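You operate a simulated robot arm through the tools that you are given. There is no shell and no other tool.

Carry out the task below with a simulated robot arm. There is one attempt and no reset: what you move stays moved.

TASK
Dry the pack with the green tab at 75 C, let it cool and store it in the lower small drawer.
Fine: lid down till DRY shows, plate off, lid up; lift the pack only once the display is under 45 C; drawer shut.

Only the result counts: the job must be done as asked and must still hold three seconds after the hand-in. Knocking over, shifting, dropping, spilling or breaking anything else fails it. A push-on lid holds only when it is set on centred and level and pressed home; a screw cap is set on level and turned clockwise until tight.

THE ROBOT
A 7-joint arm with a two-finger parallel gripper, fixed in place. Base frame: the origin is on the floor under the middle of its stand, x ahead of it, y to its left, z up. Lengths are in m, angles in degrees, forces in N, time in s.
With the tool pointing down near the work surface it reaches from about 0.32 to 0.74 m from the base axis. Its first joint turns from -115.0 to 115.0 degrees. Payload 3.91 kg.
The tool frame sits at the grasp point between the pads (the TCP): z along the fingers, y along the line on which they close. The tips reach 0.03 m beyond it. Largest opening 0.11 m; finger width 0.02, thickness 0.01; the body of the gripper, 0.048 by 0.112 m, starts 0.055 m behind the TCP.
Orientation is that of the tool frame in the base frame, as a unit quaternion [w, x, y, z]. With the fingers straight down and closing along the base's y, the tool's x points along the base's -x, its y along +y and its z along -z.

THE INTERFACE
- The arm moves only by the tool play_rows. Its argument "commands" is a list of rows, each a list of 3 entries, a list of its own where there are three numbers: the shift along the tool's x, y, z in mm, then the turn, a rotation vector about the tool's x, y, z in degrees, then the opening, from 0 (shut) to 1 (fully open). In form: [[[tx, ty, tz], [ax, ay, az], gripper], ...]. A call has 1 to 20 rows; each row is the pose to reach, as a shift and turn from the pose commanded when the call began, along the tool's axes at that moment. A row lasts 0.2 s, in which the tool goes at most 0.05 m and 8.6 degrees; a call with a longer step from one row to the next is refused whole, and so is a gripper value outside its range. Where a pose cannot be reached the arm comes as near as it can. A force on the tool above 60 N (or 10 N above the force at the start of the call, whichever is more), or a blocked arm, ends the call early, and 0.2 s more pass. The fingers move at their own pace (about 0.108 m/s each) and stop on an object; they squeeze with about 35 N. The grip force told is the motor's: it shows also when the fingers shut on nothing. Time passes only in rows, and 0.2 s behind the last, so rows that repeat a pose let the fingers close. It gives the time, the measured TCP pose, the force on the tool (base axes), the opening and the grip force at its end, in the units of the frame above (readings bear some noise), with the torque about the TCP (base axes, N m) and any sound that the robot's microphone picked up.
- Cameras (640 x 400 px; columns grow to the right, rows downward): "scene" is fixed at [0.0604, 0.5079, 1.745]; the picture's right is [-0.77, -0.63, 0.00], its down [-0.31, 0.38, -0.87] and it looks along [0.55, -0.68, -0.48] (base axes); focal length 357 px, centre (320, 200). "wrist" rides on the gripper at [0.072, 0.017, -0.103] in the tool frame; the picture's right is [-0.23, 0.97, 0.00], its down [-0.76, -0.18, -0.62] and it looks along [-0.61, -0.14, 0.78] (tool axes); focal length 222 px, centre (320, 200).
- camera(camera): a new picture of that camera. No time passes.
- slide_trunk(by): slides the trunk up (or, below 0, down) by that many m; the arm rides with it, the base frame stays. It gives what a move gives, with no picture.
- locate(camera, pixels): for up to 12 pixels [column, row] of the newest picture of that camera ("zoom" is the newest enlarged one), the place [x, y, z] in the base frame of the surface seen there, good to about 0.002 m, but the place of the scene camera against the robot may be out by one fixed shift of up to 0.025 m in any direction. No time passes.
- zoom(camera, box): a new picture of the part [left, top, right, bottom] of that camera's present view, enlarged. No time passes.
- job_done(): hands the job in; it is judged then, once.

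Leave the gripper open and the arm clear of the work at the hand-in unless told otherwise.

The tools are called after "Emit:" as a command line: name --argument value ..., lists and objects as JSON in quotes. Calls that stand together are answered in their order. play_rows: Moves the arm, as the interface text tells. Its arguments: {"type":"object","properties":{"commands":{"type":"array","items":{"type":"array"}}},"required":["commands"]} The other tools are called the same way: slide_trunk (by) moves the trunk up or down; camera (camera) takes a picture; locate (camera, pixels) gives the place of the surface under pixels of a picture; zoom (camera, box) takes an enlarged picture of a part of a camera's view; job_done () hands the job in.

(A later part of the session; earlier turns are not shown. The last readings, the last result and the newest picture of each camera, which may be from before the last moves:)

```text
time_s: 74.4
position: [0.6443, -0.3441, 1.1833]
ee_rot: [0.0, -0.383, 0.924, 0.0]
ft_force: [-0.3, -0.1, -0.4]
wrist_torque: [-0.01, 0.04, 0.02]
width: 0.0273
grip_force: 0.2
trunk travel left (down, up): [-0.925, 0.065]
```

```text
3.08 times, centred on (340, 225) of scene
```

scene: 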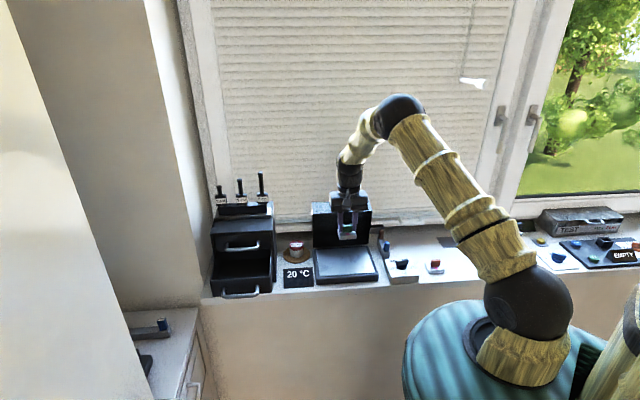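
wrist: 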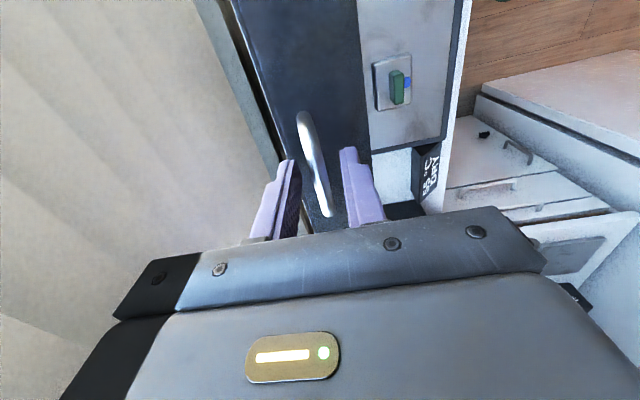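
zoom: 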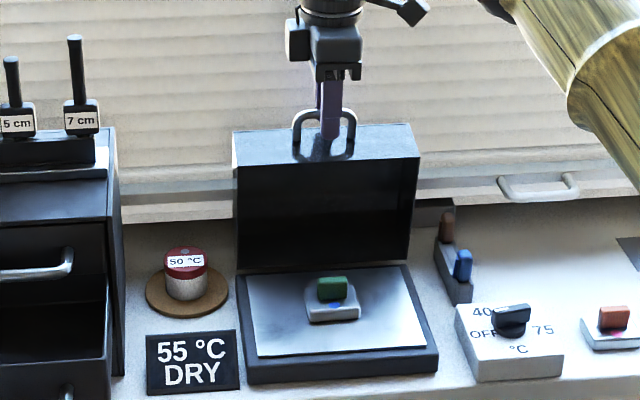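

The lid stays up by itself and the display reads 55 °C DRY. I lift clear, come back over the pack, and turn the hand +90° for the tab.

Emit:
play_rows --commands '[[[0, 0, -20], [0, 0, 0], 0.25], [[0, 0, -50], [0, 0, 0], 0.25], [[0, 20, -65], [0, 0, 0], 0.3], [[0, 55, -65], [0, 0, 0], 0.4], [[0, 90, -65], [0, 0, 7.5], 0.5], [[0, 92, -65], [0, 0, 15], 0.55], [[0, 92, -65], [0, 0, 22.5], 0.55], [[0, 92, -65], [0, 0, 30], 0.55], [[0, 92, -65], [0, 0, 37.5], 0.55], [[0, 92, -65], [0, 0, 45], 0.55], [[0, 92, -65], [0, 0, 52.5], 0.55], [[0, 92, -65], [0, 0, 60], 0.55], [[0, 92, -65], [0, 0, 67.5], 0.55], [[0, 92, -65], [0, 0, 75], 0.55], [[0, 92, -65], [0, 0, 82.5], 0.55], [[0, 92, -65], [0, 0, 90], 0.55]]'

Emit:
camera --camera "wrist"

Emit:
zoom --camera "scene" --box '[200, 160, 410, 300]'

```text
time_s: 77.8
position: [0.582, -0.2791, 1.247]
ee_rot: [0.0, 0.383, 0.924, 0.0]
ft_force: [0.7, 0.4, 0.2]
wrist_torque: [0.03, 0.0, 0.01]
width: 0.0605
grip_force: 0.0
trunk travel left (down, up): [-0.925, 0.065]
```

```text
taken
```

wrist: 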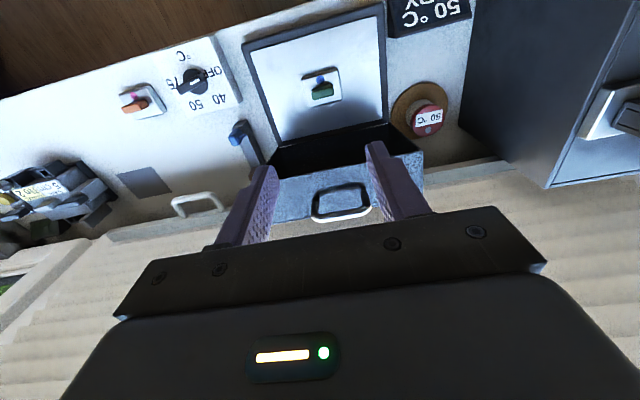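

```text
2.86 times, centred on (305, 230) of scene
```

zoom: 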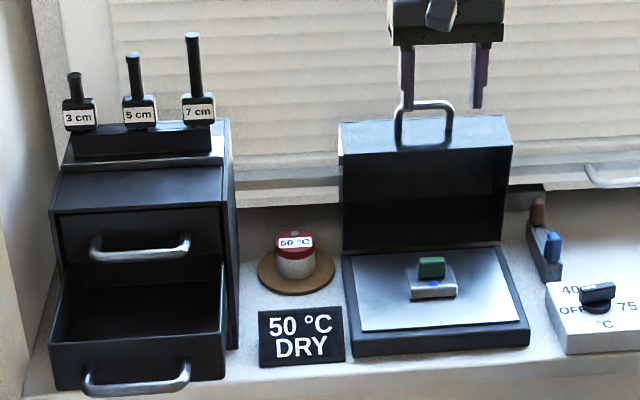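

50 °C DRY, cooling. Meanwhile I go and look at the drawer, moving back from the window first and then along to in front of it.

Emit:
play_rows --commands '[[[40, 0, 0], [0, 0, 0], 0.55], [[85, 0, 0], [0, 0, 0], 0.55], [[130, 10, 0], [0, 0, 0], 0.55], [[165, 40, 0], [0, 0, 0], 0.55], [[179, 85, 0], [0, 0, 0], 0.55], [[179, 130, 0], [0, 0, 0], 0.55], [[179, 175, 0], [0, 0, 0], 0.55], [[179, 220, 0], [0, 0, 0], 0.55], [[179, 265, 0], [0, 0, 0], 0.55], [[179, 300, 0], [0, 0, 0], 0.55]]'

Emit:
camera --camera "wrist"

Emit:
camera --camera "scene"

```text
time_s: 80.0
position: [0.6686, 0.0607, 1.2459]
ee_rot: [-0.001, 0.382, 0.924, 0.0]
ft_force: [0.4, -0.9, 0.4]
wrist_torque: [0.0, -0.02, -0.01]
width: 0.0606
grip_force: 0.0
trunk travel left (down, up): [-0.925, 0.065]
```

```text
taken
```

wrist: 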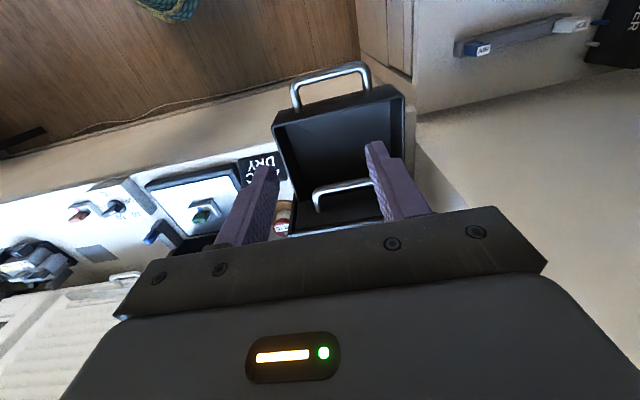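

```text
taken
```

scene: 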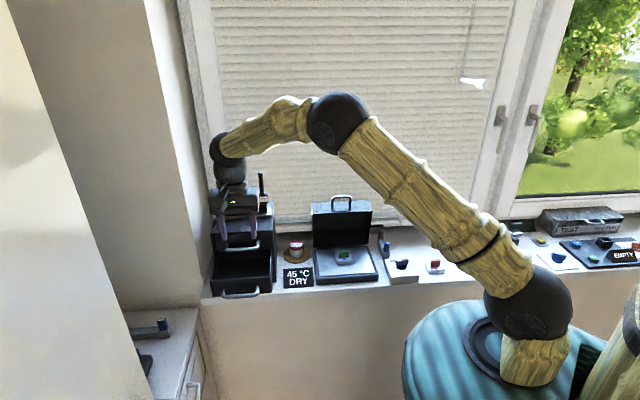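

The display reads 45 °C now. I zoom in on the drawer and measure it.

Emit:
zoom --camera "wrist" --box '[260, 50, 420, 240]'

Emit:
locate --camera "wrist" --pixels '[[277, 130], [402, 92], [285, 128], [395, 98], [330, 75], [365, 68], [340, 140], [320, 165], [345, 170], [340, 187], [290, 185], [345, 215]]'

```text
2.11 times, centred on (340, 145) of wrist
```

zoom: 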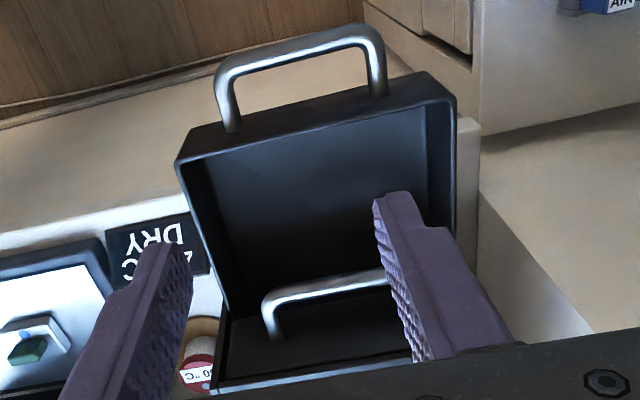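

```text
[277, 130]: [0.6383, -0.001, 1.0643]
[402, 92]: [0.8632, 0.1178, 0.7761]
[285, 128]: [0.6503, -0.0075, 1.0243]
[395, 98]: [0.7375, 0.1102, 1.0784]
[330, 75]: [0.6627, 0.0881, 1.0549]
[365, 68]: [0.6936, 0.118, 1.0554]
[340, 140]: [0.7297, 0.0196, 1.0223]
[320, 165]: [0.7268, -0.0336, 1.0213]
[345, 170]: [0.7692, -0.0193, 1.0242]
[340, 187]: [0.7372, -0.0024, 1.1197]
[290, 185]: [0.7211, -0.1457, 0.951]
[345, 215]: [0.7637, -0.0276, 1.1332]
```

The drawer floor is at z≈1.022, its front wall top at about 1.065-1.078, and the upper handle at n≈0.523. I measure more interior points in the zoomed view.

Emit:
zoom --camera "wrist" --box '[265, 55, 415, 200]'

```text
2.76 times, centred on (340, 128) of wrist
```

zoom: 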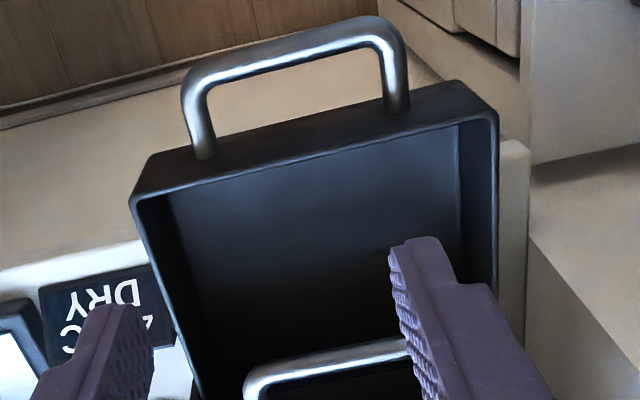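

Emit:
locate --camera "zoom" --pixels '[[135, 200], [320, 152], [490, 118], [165, 192], [180, 200], [455, 140], [320, 200], [460, 240], [240, 300], [330, 350], [200, 75], [385, 35]]'

```text
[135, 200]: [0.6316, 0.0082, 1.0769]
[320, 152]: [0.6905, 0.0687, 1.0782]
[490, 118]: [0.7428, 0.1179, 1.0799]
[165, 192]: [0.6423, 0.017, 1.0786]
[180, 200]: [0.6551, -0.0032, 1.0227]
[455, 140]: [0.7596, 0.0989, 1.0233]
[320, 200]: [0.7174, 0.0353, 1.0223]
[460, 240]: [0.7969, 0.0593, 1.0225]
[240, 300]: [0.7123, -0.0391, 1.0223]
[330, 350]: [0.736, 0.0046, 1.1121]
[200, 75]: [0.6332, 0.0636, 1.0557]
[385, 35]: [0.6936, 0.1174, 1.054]
```

The drawer interior runs u 0.458-0.607 from n≈0.447 back, with the floor at 1.0225. I'll set the pack at u≈0.533, n≈0.478. Now I go back over the plate.

Emit:
play_rows --commands '[[[0, -35, 0], [0, 0, 0], 0.55], [[0, -80, 0], [0, 0, 0], 0.55], [[0, -125, 0], [0, 0, 0], 0.55], [[0, -170, 0], [0, 0, 0], 0.55], [[0, -215, 0], [0, 0, 0], 0.55], [[-14, -260, 0], [0, 0, 0], 0.55], [[-50, -290, 0], [0, 0, 0], 0.55], [[-95, -300, 0], [0, 0, 0], 0.55], [[-140, -300, 0], [0, 0, 0], 0.55], [[-179, -300, 20], [0, 0, 0], 0.55]]'

Emit:
camera --camera "wrist"

Emit:
zoom --camera "scene" --box '[200, 160, 410, 300]'

```text
time_s: 82.2
position: [0.5839, -0.2807, 1.2289]
ee_rot: [-0.001, 0.382, 0.924, 0.001]
ft_force: [0.4, -0.1, -1.5]
wrist_torque: [0.03, 0.01, -0.04]
width: 0.0604
grip_force: 0.1
trunk travel left (down, up): [-0.925, 0.065]
```

```text
taken
```

wrist: 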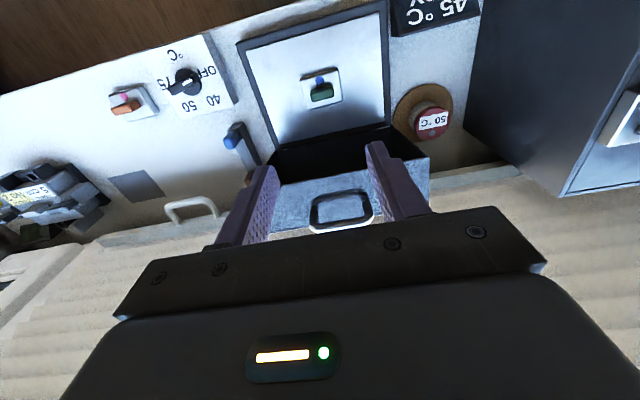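

```text
2.86 times, centred on (305, 230) of scene
```

zoom: 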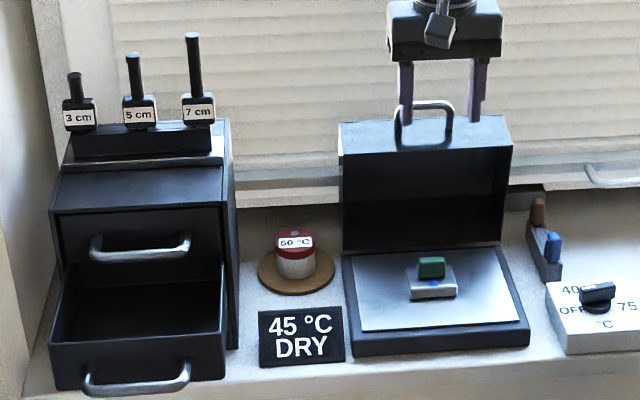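

Still 45 °C. I locate the tab while waiting.

Emit:
zoom --camera "wrist" --box '[295, 60, 350, 110]'

```text
8.00 times, centred on (322, 85) of wrist
```

zoom: 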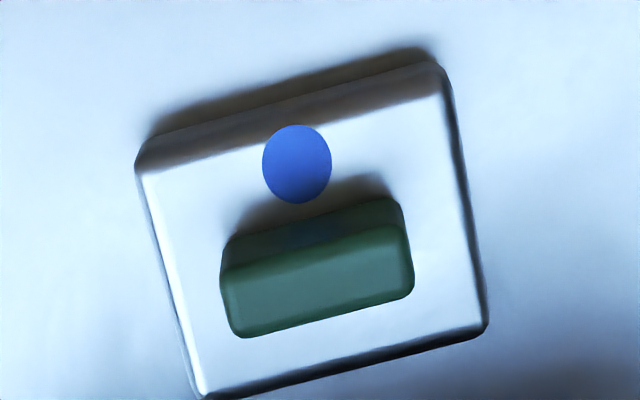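

Emit:
locate --camera "zoom" --pixels '[[228, 280], [405, 235], [242, 328], [408, 285], [318, 285], [318, 305]]'

Emit:
play_rows --commands '[[[0, 0, 0], [0, 0, 0], 0.55], [[0, 0, 0], [0, 0, 0], 0.55], [[0, 0, 0], [0, 0, 0], 0.55], [[0, 0, 0], [0, 0, 0], 0.55], [[0, 0, 0], [0, 0, 0], 0.55], [[0, 0, 0], [0, 0, 0], 0.55], [[0, 0, 0], [0, 0, 0], 0.55], [[0, 0, 0], [0, 0, 0], 0.55], [[0, 0, 0], [0, 0, 0], 0.55], [[0, 0, 0], [0, 0, 0], 0.55], [[0, 0, 0], [0, 0, 0], 0.55], [[0, 0, 0], [0, 0, 0], 0.55], [[0, 0, 0], [0, 0, 0], 0.55], [[0, 0, 0], [0, 0, 0], 0.55]]'

Emit:
zoom --camera "scene" --box '[200, 160, 410, 300]'

```text
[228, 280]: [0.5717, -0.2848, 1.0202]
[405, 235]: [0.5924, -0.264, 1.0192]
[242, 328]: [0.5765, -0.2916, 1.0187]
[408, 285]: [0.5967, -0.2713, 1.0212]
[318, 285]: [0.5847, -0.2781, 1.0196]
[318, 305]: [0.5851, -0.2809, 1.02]
```

```text
time_s: 85.2
position: [0.5816, -0.2792, 1.2311]
ee_rot: [0.0, 0.382, 0.924, -0.001]
ft_force: [-0.3, 0.9, -0.6]
wrist_torque: [-0.01, 0.02, 0.0]
width: 0.0607
grip_force: 0.0
trunk travel left (down, up): [-0.925, 0.065]
```

```text
2.86 times, centred on (305, 230) of scene
```

zoom: 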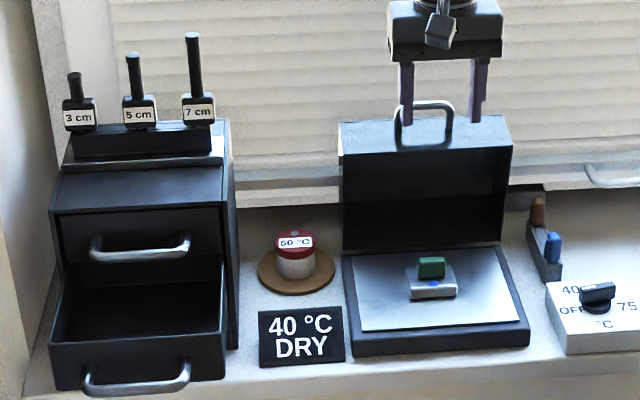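

The display reads 40 °C DRY, below 45. I wait another 4 s for margin.

Emit:
play_rows --commands '[[[0, 0, 0], [0, 0, 0], 0.55], [[0, 0, 0], [0, 0, 0], 0.55], [[0, 0, 0], [0, 0, 0], 0.55], [[0, 0, 0], [0, 0, 0], 0.55], [[0, 0, 0], [0, 0, 0], 0.55], [[0, 0, 0], [0, 0, 0], 0.55], [[0, 0, 0], [0, 0, 0], 0.55], [[0, 0, 0], [0, 0, 0], 0.55], [[0, 0, 0], [0, 0, 0], 0.55], [[0, 0, 0], [0, 0, 0], 0.55], [[0, 0, 0], [0, 0, 0], 0.55], [[0, 0, 0], [0, 0, 0], 0.55], [[0, 0, 0], [0, 0, 0], 0.55], [[0, 0, 0], [0, 0, 0], 0.55], [[0, 0, 0], [0, 0, 0], 0.55], [[0, 0, 0], [0, 0, 0], 0.55], [[0, 0, 0], [0, 0, 0], 0.55], [[0, 0, 0], [0, 0, 0], 0.55], [[0, 0, 0], [0, 0, 0], 0.55]]'

Emit:
zoom --camera "scene" --box '[200, 160, 410, 300]'

```text
time_s: 89.2
position: [0.5803, -0.2796, 1.2301]
ee_rot: [0.0, 0.383, 0.924, 0.0]
ft_force: [-0.4, -0.2, 0.6]
wrist_torque: [0.0, 0.03, 0.01]
width: 0.0604
grip_force: 0.1
trunk travel left (down, up): [-0.925, 0.065]
```

```text
2.86 times, centred on (305, 230) of scene
```

zoom: 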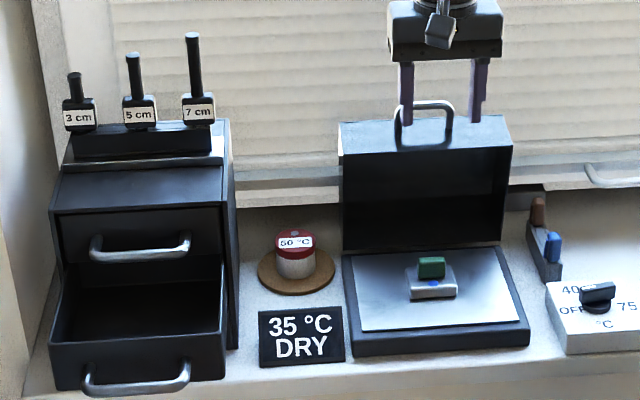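

35 °C. Now I go down to the tab.

Emit:
play_rows --commands '[[[0, 2.5, 30], [0, 0, 0], 0.55], [[0, 2.5, 75], [0, 0, 0], 0.55], [[0, 2.5, 120], [0, 0, 0], 0.55], [[0, 2.5, 155], [0, 0, 0], 0.55], [[0, 2.5, 165], [0, 0, 0], 0.55]]'

Emit:
camera --camera "wrist"

```text
time_s: 90.4
position: [0.5826, -0.2768, 1.065]
ee_rot: [0.0, 0.384, 0.923, 0.0]
ft_force: [0.8, -0.4, -0.6]
wrist_torque: [0.0, -0.01, -0.03]
width: 0.0603
grip_force: 0.0
trunk travel left (down, up): [-0.925, 0.065]
```

```text
taken
```

wrist: 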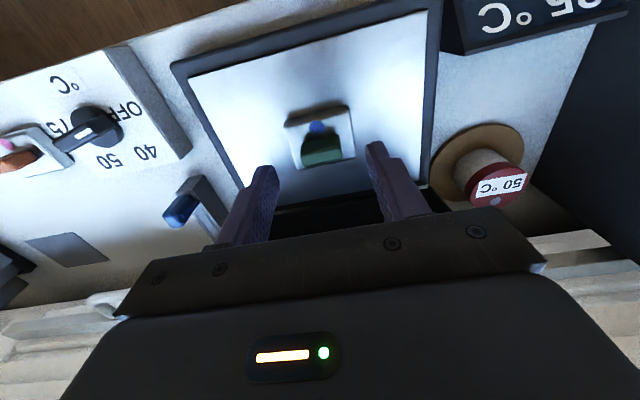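

The tab is centred between the fingers. I go down the last 33 mm, close, and lift gently.

Emit:
play_rows --commands '[[[0, 0, 18], [0, 0, 0], 0.55], [[0, 0, 33], [0, 0, 0], 0.55], [[0, 0, 33], [0, 0, 0], 0.3], [[0, 0, 33], [0, 0, 0], 0.1], [[0, 0, 33], [0, 0, 0], 0.1], [[0, 0, 33], [0, 0, 0], 0.1]]'

Emit:
camera --camera "wrist"

```text
time_s: 91.8
position: [0.5841, -0.2761, 1.0305]
ee_rot: [0.001, 0.383, 0.924, 0.0]
ft_force: [0.4, 0.2, 1.0]
wrist_torque: [-0.03, -0.05, 0.0]
width: 0.0313
grip_force: 34.7
trunk travel left (down, up): [-0.925, 0.065]
```

```text
taken
```

wrist: 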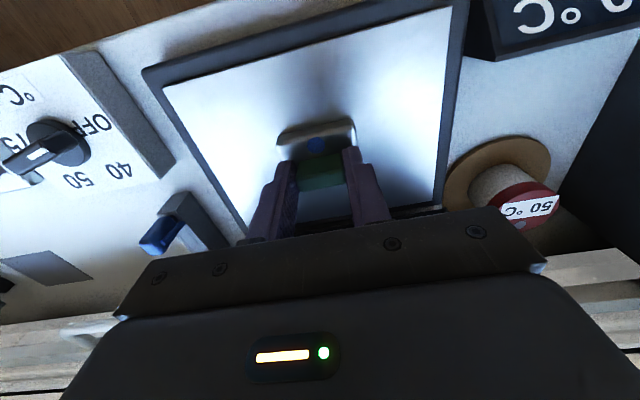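

Gripped (31 mm). I lift 170 mm straight up.

Emit:
play_rows --commands '[[[0, 0, -12], [0, 0, 0], 0.1], [[0, 0, -45], [0, 0, 0], 0.1], [[0, 0, -85], [0, 0, 0], 0.1], [[0, 0, -130], [0, 0, 0], 0.1], [[0, 0, -170], [0, 0, 0], 0.1], [[35, 0, -170], [0, 0, 0], 0.1], [[80, 0, -170], [0, 0, 0], 0.1], [[115, 10, -170], [0, 0, 0], 0.1], [[130, 30, -170], [0, 0, 0], 0.1]]'

Emit:
camera --camera "wrist"

Emit:
zoom --camera "scene" --box '[200, 140, 410, 300]'

```text
time_s: 93.8
position: [0.5121, -0.163, 1.1994]
ee_rot: [0.0, 0.382, 0.924, 0.0]
ft_force: [-0.1, 0.1, -0.9]
wrist_torque: [-0.01, 0.0, 0.0]
width: 0.0311
grip_force: 34.9
trunk travel left (down, up): [-0.925, 0.065]
```

```text
taken
```

wrist: 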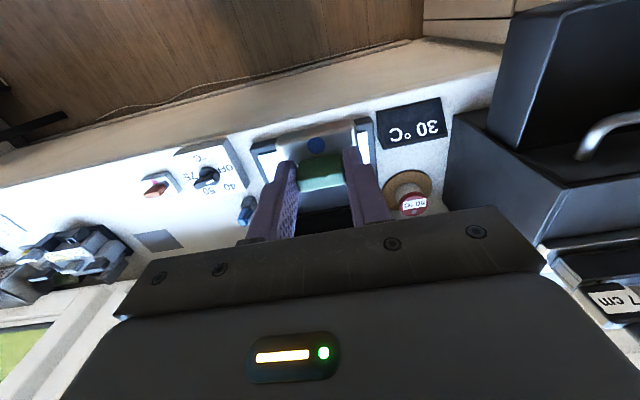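

```text
2.50 times, centred on (305, 220) of scene
```

zoom: 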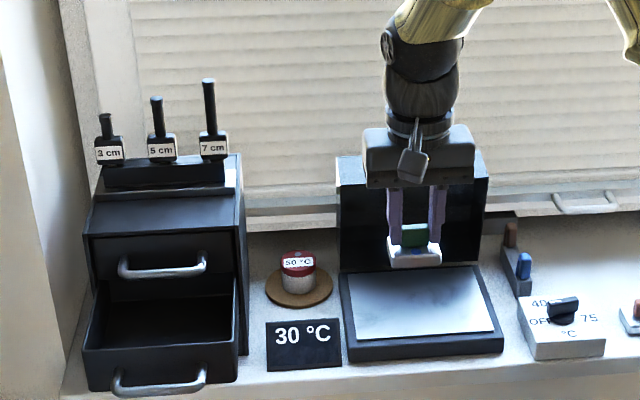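

The pack is safely held. I carry it 286 mm along to above the drawer.

Emit:
play_rows --commands '[[[0, 30, 0], [0, 0, 0], 0.1], [[0, 72, 0], [0, 0, 0], 0.1], [[0, 115, 0], [0, 0, 0], 0.1], [[0, 158, 0], [0, 0, 0], 0.1], [[0, 200, 0], [0, 0, 0], 0.1], [[0, 240, 0], [0, 0, 0], 0.1], [[0, 270, 0], [0, 0, 0], 0.1], [[0, 286, 0], [0, 0, 0], 0.1]]'

Emit:
camera --camera "wrist"

Emit:
zoom --camera "scene" --box '[180, 140, 340, 310]'

```text
time_s: 95.6
position: [0.7151, 0.039, 1.1995]
ee_rot: [0.0, 0.383, 0.924, -0.001]
ft_force: [0.8, 0.7, -1.0]
wrist_torque: [-0.03, 0.03, 0.0]
width: 0.0309
grip_force: 35.2
trunk travel left (down, up): [-0.925, 0.065]
```

```text
taken
```

wrist: 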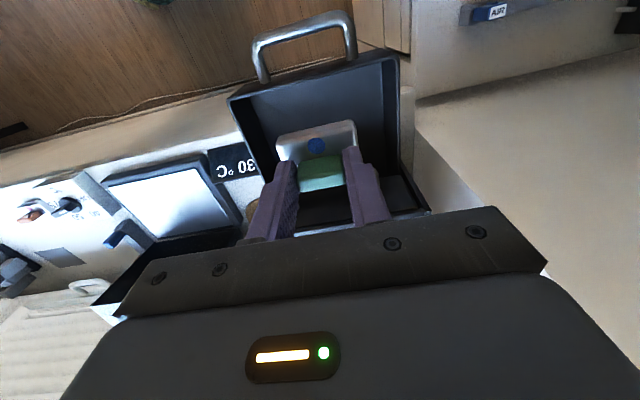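

```text
2.35 times, centred on (260, 225) of scene
```

zoom: 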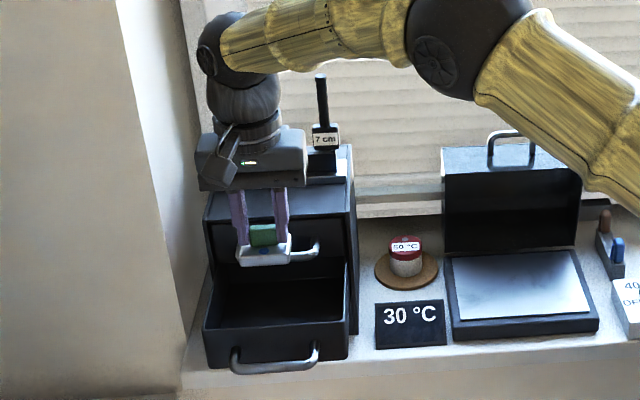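

It's aligned over the drawer. I lower it slowly, keeping 2 mm further from the upper handle.

Emit:
play_rows --commands '[[[2, 0, 20], [0, 0, 0], 0.1], [[2, 0, 45], [0, 0, 0], 0.1], [[2, 0, 65], [0, 0, 0], 0.1], [[2, 0, 80], [0, 0, 0], 0.1]]'

Emit:
camera --camera "wrist"

Emit:
zoom --camera "scene" --box '[195, 200, 295, 310]'

```text
time_s: 96.6
position: [0.7133, 0.0396, 1.118]
ee_rot: [0.001, 0.382, 0.924, 0.0]
ft_force: [-0.2, -0.1, 0.2]
wrist_torque: [0.01, 0.04, -0.01]
width: 0.0311
grip_force: 35.2
trunk travel left (down, up): [-0.925, 0.065]
```

```text
taken
```

wrist: 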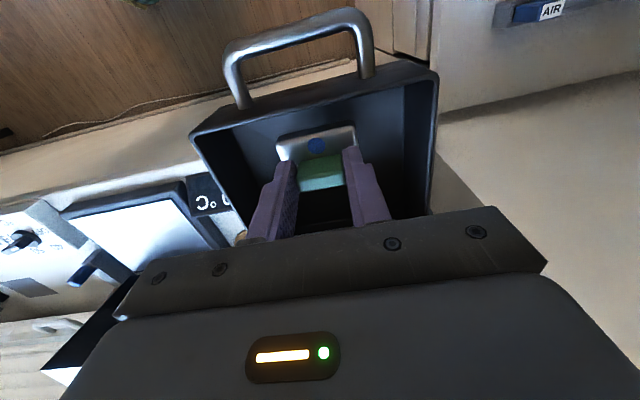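

```text
3.64 times, centred on (245, 255) of scene
```

zoom: 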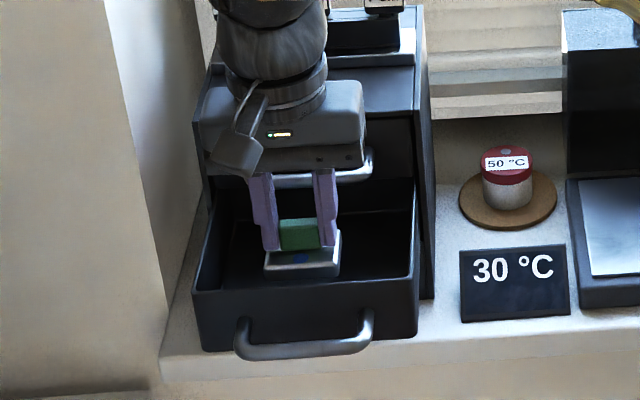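

There's no contact. I lower it another 38 mm, watching the force.

Emit:
play_rows --commands '[[[0, 0, 15], [0, 0, 0], 0.1], [[0, 0, 28], [0, 0, 0], 0.1], [[0, 0, 36], [0, 0, 0], 0.1], [[0, 0, 40], [0, 0, 0], 0.1], [[0, 0, 40], [0, 0, 0], 0.1]]'

Emit:
zoom --camera "scene" --box '[195, 200, 295, 310]'

```text
time_s: 97.8
position: [0.7136, 0.0399, 1.0792]
ee_rot: [-0.001, 0.382, 0.924, 0.0]
ft_force: [0.3, -0.8, 0.2]
wrist_torque: [0.04, -0.05, 0.0]
width: 0.0309
grip_force: 35.2
trunk travel left (down, up): [-0.925, 0.065]
```

```text
3.64 times, centred on (245, 255) of scene
```

zoom: 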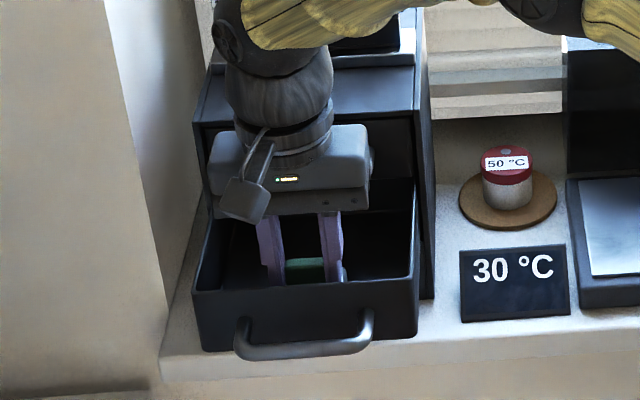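

About 5 mm remain. I lower in 1-2 mm steps until contact.

Emit:
play_rows --commands '[[[0, 0, 2], [0, 0, 0], 0.1], [[0, 0, 4], [0, 0, 0], 0.1], [[0, 0, 5.5], [0, 0, 0], 0.1], [[0, 0, 5.5], [0, 0, 0], 0.1]]'

```text
time_s: 98.8
position: [0.7141, 0.0406, 1.0751]
ee_rot: [0.001, 0.382, 0.924, 0.0]
ft_force: [0.2, 1.0, 0.2]
wrist_torque: [0.01, -0.02, 0.0]
width: 0.031
grip_force: 35.3
trunk travel left (down, up): [-0.925, 0.065]
```

Emit:
play_rows --commands '[[[0, 0, 1], [0, 0, 0], 0.1], [[0, 0, 2], [0, 0, 0], 0.1], [[0, 0, 2], [0, 0, 0], 0.1]]'

```text
time_s: 99.6
position: [0.7124, 0.0418, 1.0734]
ee_rot: [0.001, 0.383, 0.924, 0.0]
ft_force: [-0.5, -1.1, 6.2]
wrist_torque: [-0.06, 0.12, 0.04]
width: 0.031
grip_force: 35.3
trunk travel left (down, up): [-0.925, 0.065]
```

There is contact (6 N). I open the fingers and rise straight up.

Emit:
play_rows --commands '[[[0, 0, -0.5], [0, 0, 0], 0.35], [[0, 0, -0.5], [0, 0, 0], 0.5], [[0, 0, -0.5], [0, 0, 0], 0.5], [[0, 0, -20], [0, 0, 0], 0.5], [[0, 0, -50], [0, 0, 0], 0.5], [[0, 0, -90], [0, 0, 0], 0.5], [[0, 0, -130], [0, 0, 0], 0.5]]'

Emit:
camera --camera "wrist"

Emit:
zoom --camera "scene" --box '[195, 180, 295, 310]'

```text
time_s: 101.2
position: [0.7122, 0.041, 1.2047]
ee_rot: [0.001, 0.383, 0.924, 0.001]
ft_force: [-0.1, 0.4, -0.9]
wrist_torque: [-0.04, 0.01, -0.02]
width: 0.0552
grip_force: 0.1
trunk travel left (down, up): [-0.925, 0.065]
```

```text
taken
```

wrist: 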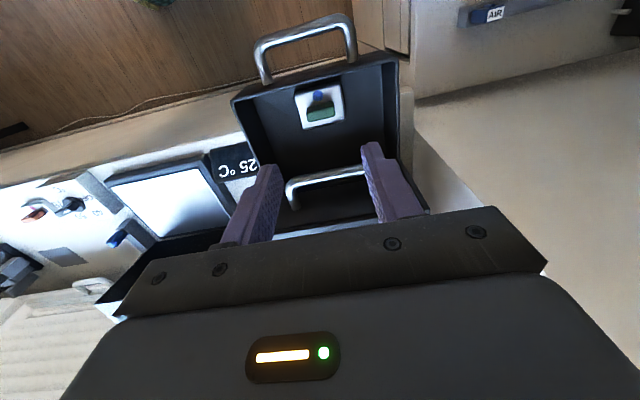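

```text
3.08 times, centred on (245, 245) of scene
```

zoom: 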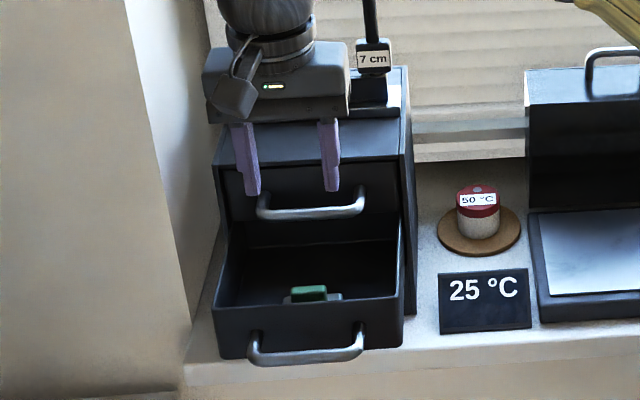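

The pack sits in the drawer with its tab below the drawer rim. Now I close it: back off, close the fingers, tilt the hand 25° so the fingertips lean toward the drawer, and come down in front of the handle (bar at n≈0.405, z≈1.055).

Emit:
play_rows --commands '[[[35, 0, 0], [0, 0, 0], 0.3], [[75, 0, 0], [0, -5, 0], 0.1], [[110, 0, 0], [0, -11, 0], 0], [[125, 0, 20], [0, -17, 0], 0], [[125, 0, 55], [0, -22, 0], 0], [[125, 0, 90], [0, -25, 0], 0], [[125, 0, 110], [0, -25, 0], 0]]'

Emit:
camera --camera "wrist"

Emit:
zoom --camera "scene" --box '[195, 180, 295, 310]'

```text
time_s: 102.8
position: [0.6246, 0.1286, 1.0935]
ee_rot: [0.201, 0.373, 0.902, -0.083]
ft_force: [0.5, -1.4, -0.3]
wrist_torque: [-0.02, 0.02, 0.03]
width: 0.0
grip_force: 34.8
trunk travel left (down, up): [-0.925, 0.065]
```

```text
taken
```

wrist: 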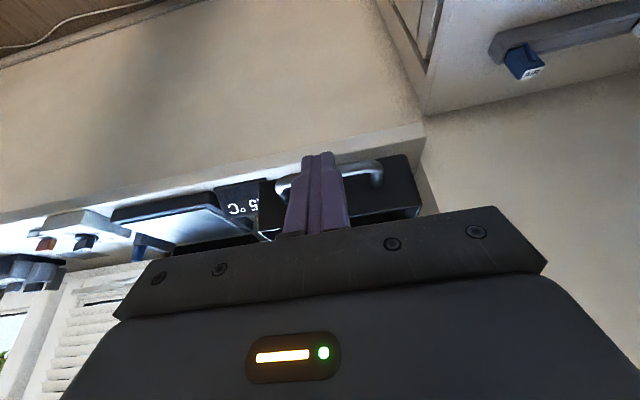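

```text
3.08 times, centred on (245, 245) of scene
```

zoom: 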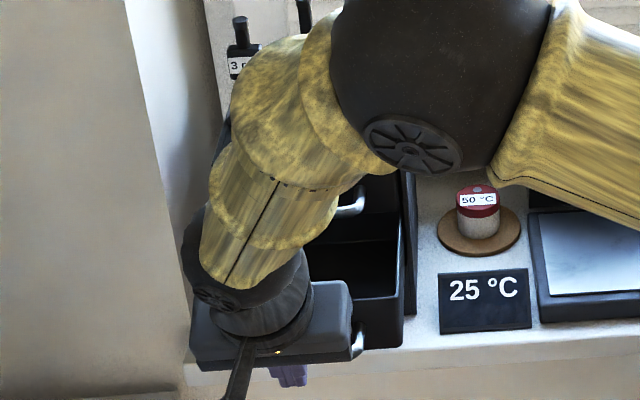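

The fingertips lean toward the drawer and the handle bar is behind them. I locate the bar's visible ends.

Emit:
zoom --camera "wrist" --box '[250, 120, 440, 240]'

Emit:
locate --camera "wrist" --pixels '[[365, 163], [375, 170], [350, 165], [283, 185], [290, 180], [400, 165], [410, 200], [360, 210]]'

```text
3.33 times, centred on (345, 180) of wrist
```

zoom: 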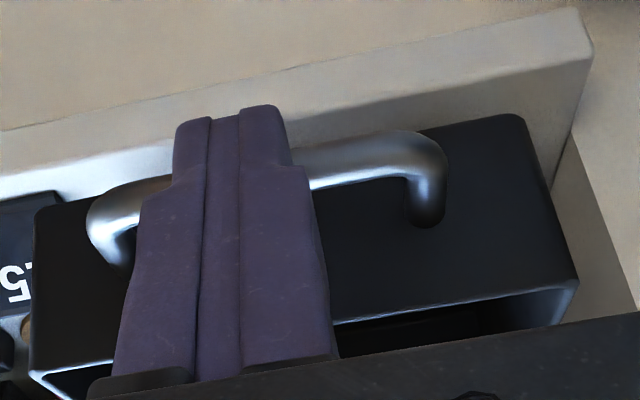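

```text
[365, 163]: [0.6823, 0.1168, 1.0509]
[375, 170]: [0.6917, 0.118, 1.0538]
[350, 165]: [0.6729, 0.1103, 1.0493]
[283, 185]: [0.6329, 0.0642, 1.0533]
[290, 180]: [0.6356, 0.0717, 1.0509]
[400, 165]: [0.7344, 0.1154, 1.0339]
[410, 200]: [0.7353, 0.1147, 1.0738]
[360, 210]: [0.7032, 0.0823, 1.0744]
```

The bar's front is at n≈0.398, z≈1.052. I lower about 27 mm and push gently toward the drawer, about 15 mm past first contact, checking the force.

Emit:
play_rows --commands '[[[6, 0, 12.5], [0, 0, 0], 0], [[11.6, 0, 24.9], [0, 0, 0], 0], [[0.7, 0, 30], [0, 0, 0], 0], [[-6.5, 0, 33.4], [0, 0, 0], 0], [[-12, 0, 36], [0, 0, 0], 0], [[-17.4, 0, 38.4], [0, 0, 0], 0], [[-24.6, 0, 41.8], [0, 0, 0], 0]]'

Emit:
camera --camera "wrist"

Emit:
zoom --camera "scene" --box '[195, 180, 295, 310]'

```text
time_s: 104.4
position: [0.6524, 0.0998, 1.0636]
ee_rot: [0.2, 0.373, 0.902, -0.083]
ft_force: [-0.4, -0.1, 0.1]
wrist_torque: [0.01, -0.01, 0.01]
width: 0.0002
grip_force: 35.2
trunk travel left (down, up): [-0.925, 0.065]
```

```text
taken
```

wrist: 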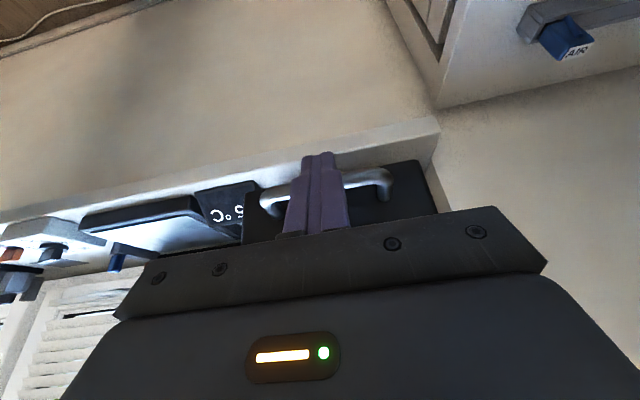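

```text
3.08 times, centred on (245, 245) of scene
```

zoom: 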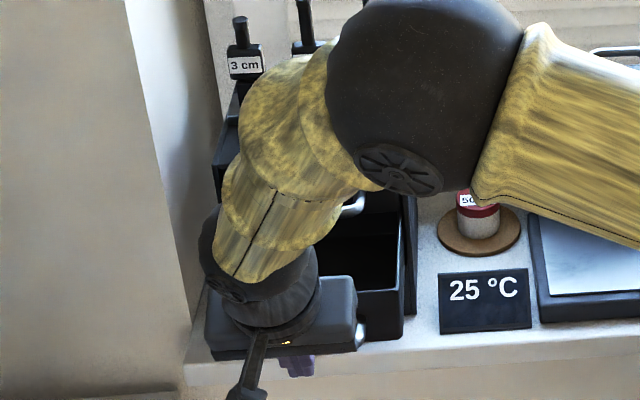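

There is no force. I check whether the bar has moved with me.

Emit:
locate --camera "wrist" --pixels '[[375, 172], [360, 175], [350, 178], [275, 195], [385, 185], [420, 200], [318, 156]]'

Emit:
zoom --camera "wrist" --box '[240, 130, 440, 240]'

```text
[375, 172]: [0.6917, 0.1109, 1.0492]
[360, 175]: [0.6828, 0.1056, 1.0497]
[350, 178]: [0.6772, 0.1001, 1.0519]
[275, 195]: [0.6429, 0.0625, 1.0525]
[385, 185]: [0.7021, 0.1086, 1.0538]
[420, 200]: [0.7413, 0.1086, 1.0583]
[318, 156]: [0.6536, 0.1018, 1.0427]
```

```text
3.20 times, centred on (340, 185) of wrist
```

zoom: 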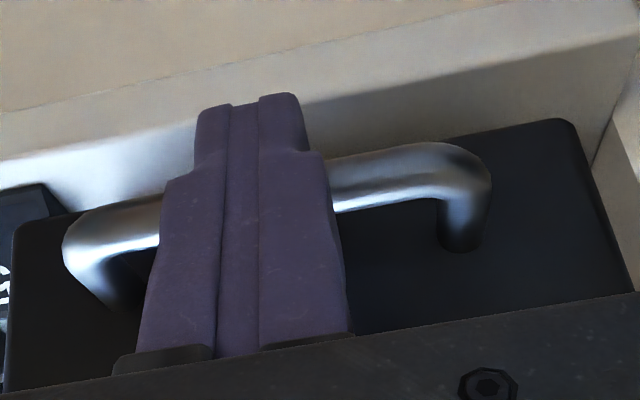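

The bar moved about 10 mm with my finger, so the drawer slides freely. I continue pushing 64 mm slowly.

Emit:
play_rows --commands '[[[-5, 0, 2.3], [0, 0, 0], 0], [[-12, 0, 5.6], [0, 0, 0], 0], [[-19, 0, 8.9], [0, 0, 0], 0], [[-26, 0, 12.1], [0, 0, 0], 0], [[-33, 0, 15.4], [0, 0, 0], 0], [[-40, 0, 18.7], [0, 0, 0], 0], [[-47, 0, 21.9], [0, 0, 0], 0], [[-53, 0, 24.7], [0, 0, 0], 0], [[-58, 0, 27.1], [0, 0, 0], 0]]'

Emit:
camera --camera "wrist"

Emit:
zoom --camera "scene" --box '[195, 180, 295, 310]'

```text
time_s: 106.4
position: [0.6998, 0.0535, 1.0648]
ee_rot: [0.2, 0.374, 0.902, -0.084]
ft_force: [-0.1, -0.7, -0.1]
wrist_torque: [0.01, -0.05, 0.0]
width: 0.0
grip_force: 35.0
trunk travel left (down, up): [-0.925, 0.065]
```

```text
taken
```

wrist: 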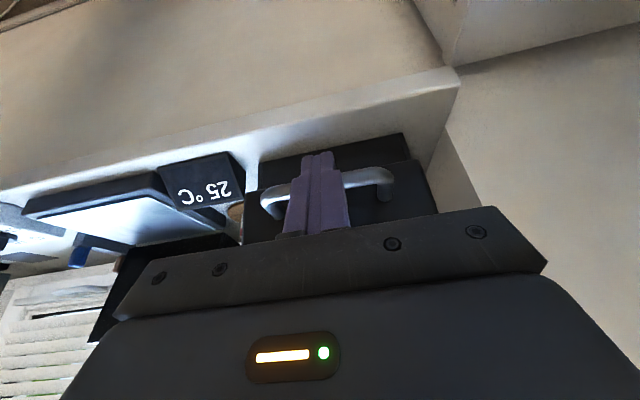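

```text
3.08 times, centred on (245, 245) of scene
```

zoom: 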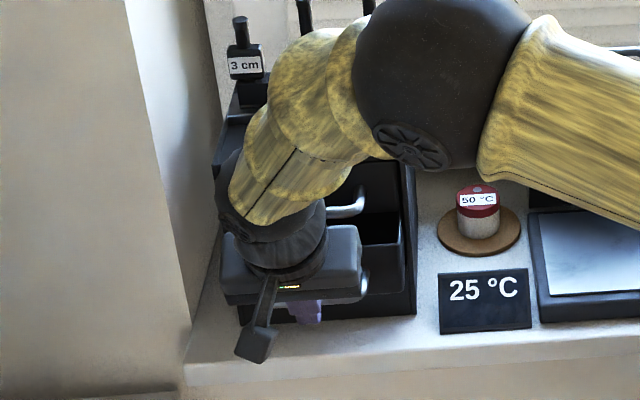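

A further 66 mm done, about 42 mm left. I continue 30 mm, then check.

Emit:
play_rows --commands '[[[-5, 0, 2.3], [0, 0, 0], 0], [[-11, 0, 5.1], [0, 0, 0], 0], [[-17, 0, 7.9], [0, 0, 0], 0], [[-23, 0, 10.7], [0, 0, 0], 0], [[-27.2, 0, 12.7], [0, 0, 0], 0]]'

Emit:
camera --camera "wrist"

Emit:
zoom --camera "scene" --box '[195, 180, 295, 310]'

```text
time_s: 107.6
position: [0.7195, 0.0331, 1.0649]
ee_rot: [0.2, 0.374, 0.902, -0.082]
ft_force: [-0.9, -0.1, -0.1]
wrist_torque: [-0.01, -0.01, 0.02]
width: 0.0
grip_force: 34.5
trunk travel left (down, up): [-0.925, 0.065]
```

```text
taken
```

wrist: 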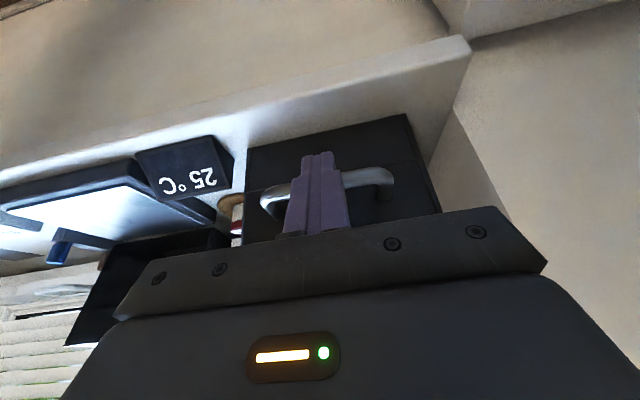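

```text
3.08 times, centred on (245, 245) of scene
```

zoom: 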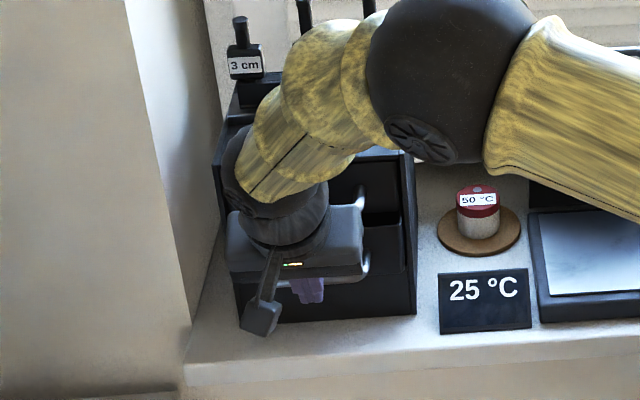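

About 13 mm should remain. I push in small steps until it resists.

Emit:
play_rows --commands '[[[-3.6, 0, 1.7], [0, 0, 0], 0], [[-7.2, 0, 3.4], [0, 0, 0], 0], [[-10, 0, 4.7], [0, 0, 0], 0], [[-12, 0, 5.6], [0, 0, 0], 0], [[-12, 0, 5.6], [0, 0, 0], 0]]'

Emit:
camera --camera "wrist"

```text
time_s: 108.8
position: [0.729, 0.0249, 1.0648]
ee_rot: [0.2, 0.373, 0.902, -0.083]
ft_force: [-0.4, 1.1, 0.2]
wrist_torque: [0.01, 0.01, 0.0]
width: 0.0
grip_force: 35.3
trunk travel left (down, up): [-0.925, 0.065]
```

```text
taken
```

wrist: 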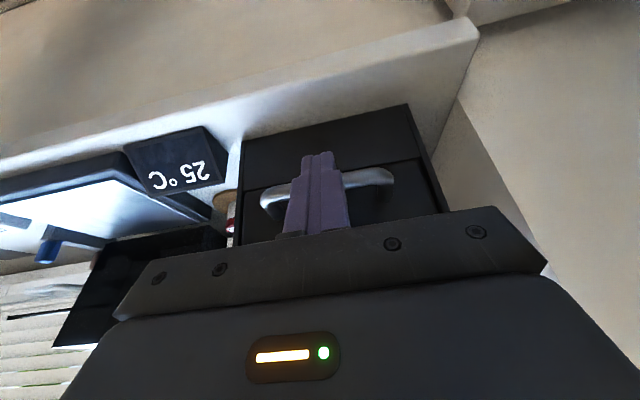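

There is no resistance yet. I push a few mm more.

Emit:
play_rows --commands '[[[-2, 0, 0.9], [0, 0, 0], 0], [[-4, 0, 1.9], [0, 0, 0], 0], [[-6, 0, 2.8], [0, 0, 0], 0], [[-8, 0, 3.7], [0, 0, 0], 0], [[-8, 0, 3.7], [0, 0, 0], 0]]'

Emit:
camera --camera "wrist"

Emit:
zoom --camera "scene" --box '[195, 180, 295, 310]'

```text
time_s: 110.0
position: [0.7315, 0.0218, 1.0638]
ee_rot: [0.198, 0.373, 0.902, -0.083]
ft_force: [-21.1, 14.4, -6.0]
wrist_torque: [0.55, 0.28, 0.11]
width: 0.0
grip_force: 34.9
trunk travel left (down, up): [-0.925, 0.065]
```

```text
taken
```

wrist: 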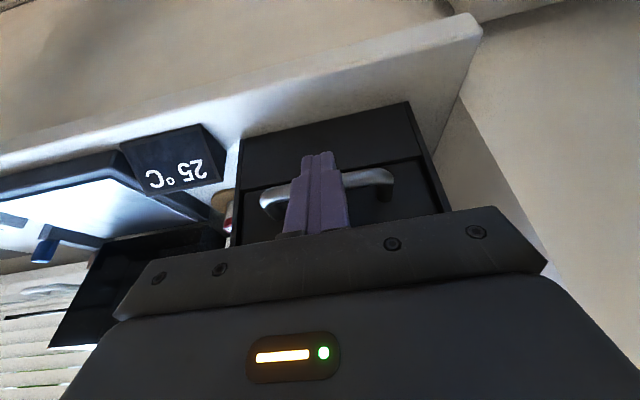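

```text
3.08 times, centred on (245, 245) of scene
```

zoom: 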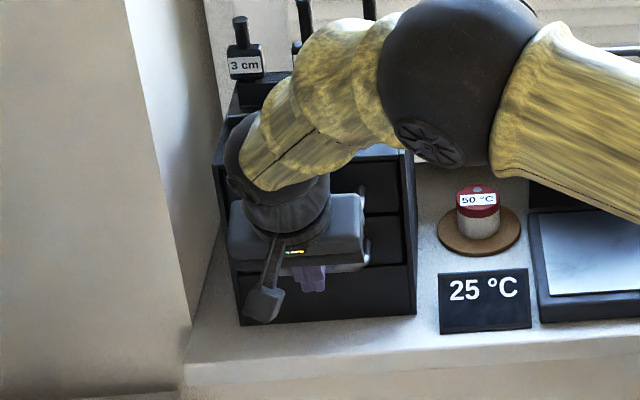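

It resists with 25 N, so the drawer has reached its stop. I back straight off toward the robot.

Emit:
play_rows --commands '[[[7, 0, -3.3], [0, 0, 0], 0], [[35, 0, -16], [0, 0, 0], 0], [[75, 0, -35], [0, 0, 0], 0], [[110, 0, -51], [0, 0, 0], 0]]'

Emit:
camera --camera "wrist"

Emit:
zoom --camera "scene" --box '[195, 180, 295, 310]'

```text
time_s: 111.0
position: [0.648, 0.1071, 1.067]
ee_rot: [0.201, 0.374, 0.901, -0.083]
ft_force: [-0.5, 0.6, 0.5]
wrist_torque: [0.0, 0.03, 0.0]
width: 0.0
grip_force: 35.2
trunk travel left (down, up): [-0.925, 0.065]
```

```text
taken
```

wrist: 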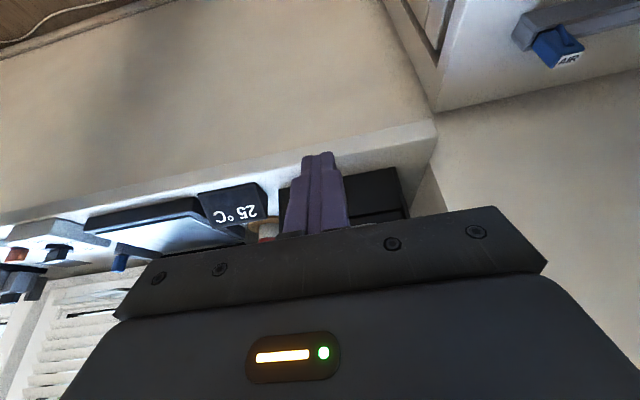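

```text
3.08 times, centred on (245, 245) of scene
```

zoom: 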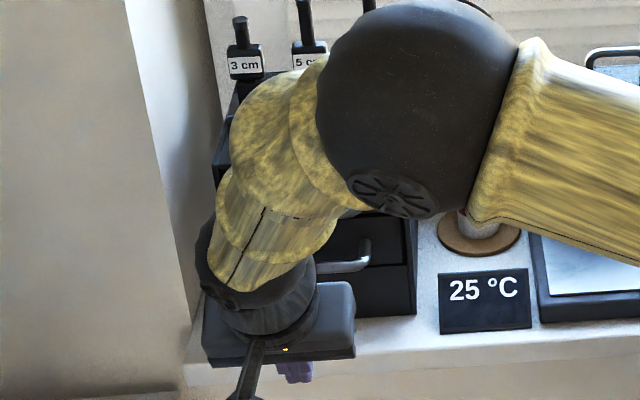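

Clear of the drawer. I rise, untilt the hand, open the gripper and move sideways to see the drawer front.

Emit:
play_rows --commands '[[[10, 0, -25], [0, 0, 0], 0.2], [[0, 0, -60], [0, 5, 0], 0.4], [[-15, 0, -95], [0, 11, 0], 0.5], [[-30, -30, -130], [0, 17, 0], 0.5], [[-45, -70, -160], [0, 22, 0], 0.5], [[-49, -115, -175], [0, 25, 0], 0.5], [[-49, -160, -175], [0, 25, 0], 0.5], [[-49, -205, -175], [0, 25, 0], 0.5], [[-49, -250, -175], [0, 25, 0], 0.5]]'

Emit:
camera --camera "scene"

Emit:
zoom --camera "scene" --box '[190, 160, 310, 310]'

```text
refused: row 5 steps farther than a row can; nothing moved
```

```text
taken
```

scene: 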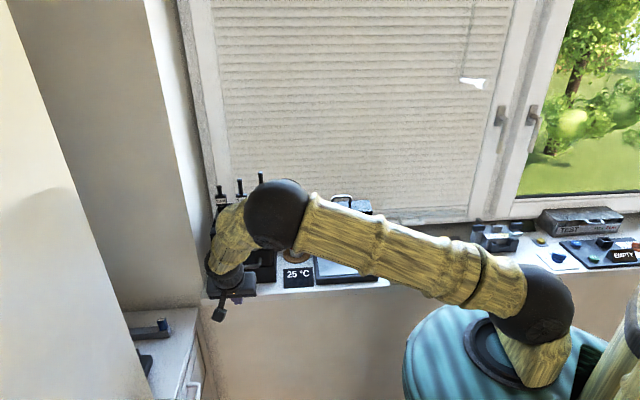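

```text
2.67 times, centred on (250, 235) of scene
```

zoom: 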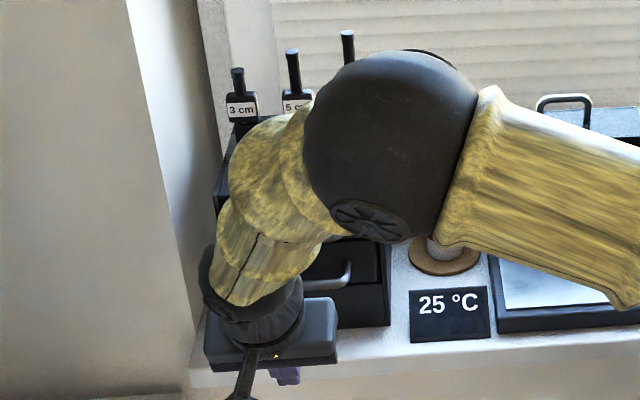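

One step was too long, so the call was refused. I repeat it with shorter steps.

Emit:
play_rows --commands '[[[10, 0, -20], [0, 0, 0], 0.2], [[0, 0, -50], [0, 4, 0], 0.4], [[-12, 0, -80], [0, 9, 0], 0.5], [[-24, 0, -110], [0, 14, 0], 0.5], [[-36, -15, -140], [0, 19, 0], 0.5], [[-44, -40, -165], [0, 23, 0], 0.5], [[-49, -75, -175], [0, 25, 0], 0.5], [[-49, -118, -175], [0, 25, 0], 0.5], [[-49, -160, -175], [0, 25, 0], 0.5], [[-49, -205, -175], [0, 25, 0], 0.5], [[-49, -250, -175], [0, 25, 0], 0.5]]'

Emit:
camera --camera "scene"

Emit:
zoom --camera "scene" --box '[190, 160, 310, 310]'

```text
time_s: 113.4
position: [0.4516, -0.0515, 1.2438]
ee_rot: [0.001, 0.383, 0.924, 0.001]
ft_force: [0.7, -0.8, -0.1]
wrist_torque: [0.0, -0.01, 0.06]
width: 0.0549
grip_force: 0.1
trunk travel left (down, up): [-0.925, 0.065]
```

```text
taken
```

scene: 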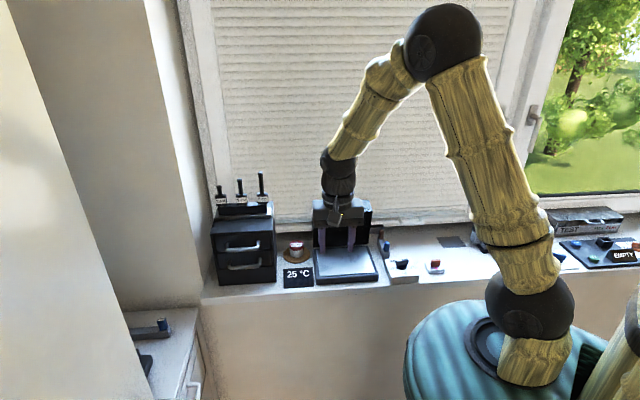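

```text
2.67 times, centred on (250, 235) of scene
```

zoom: 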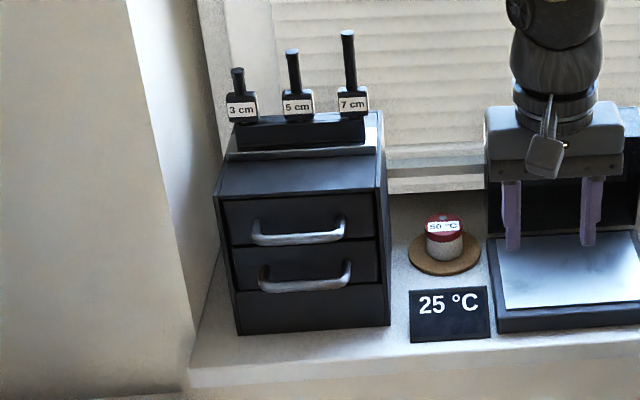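

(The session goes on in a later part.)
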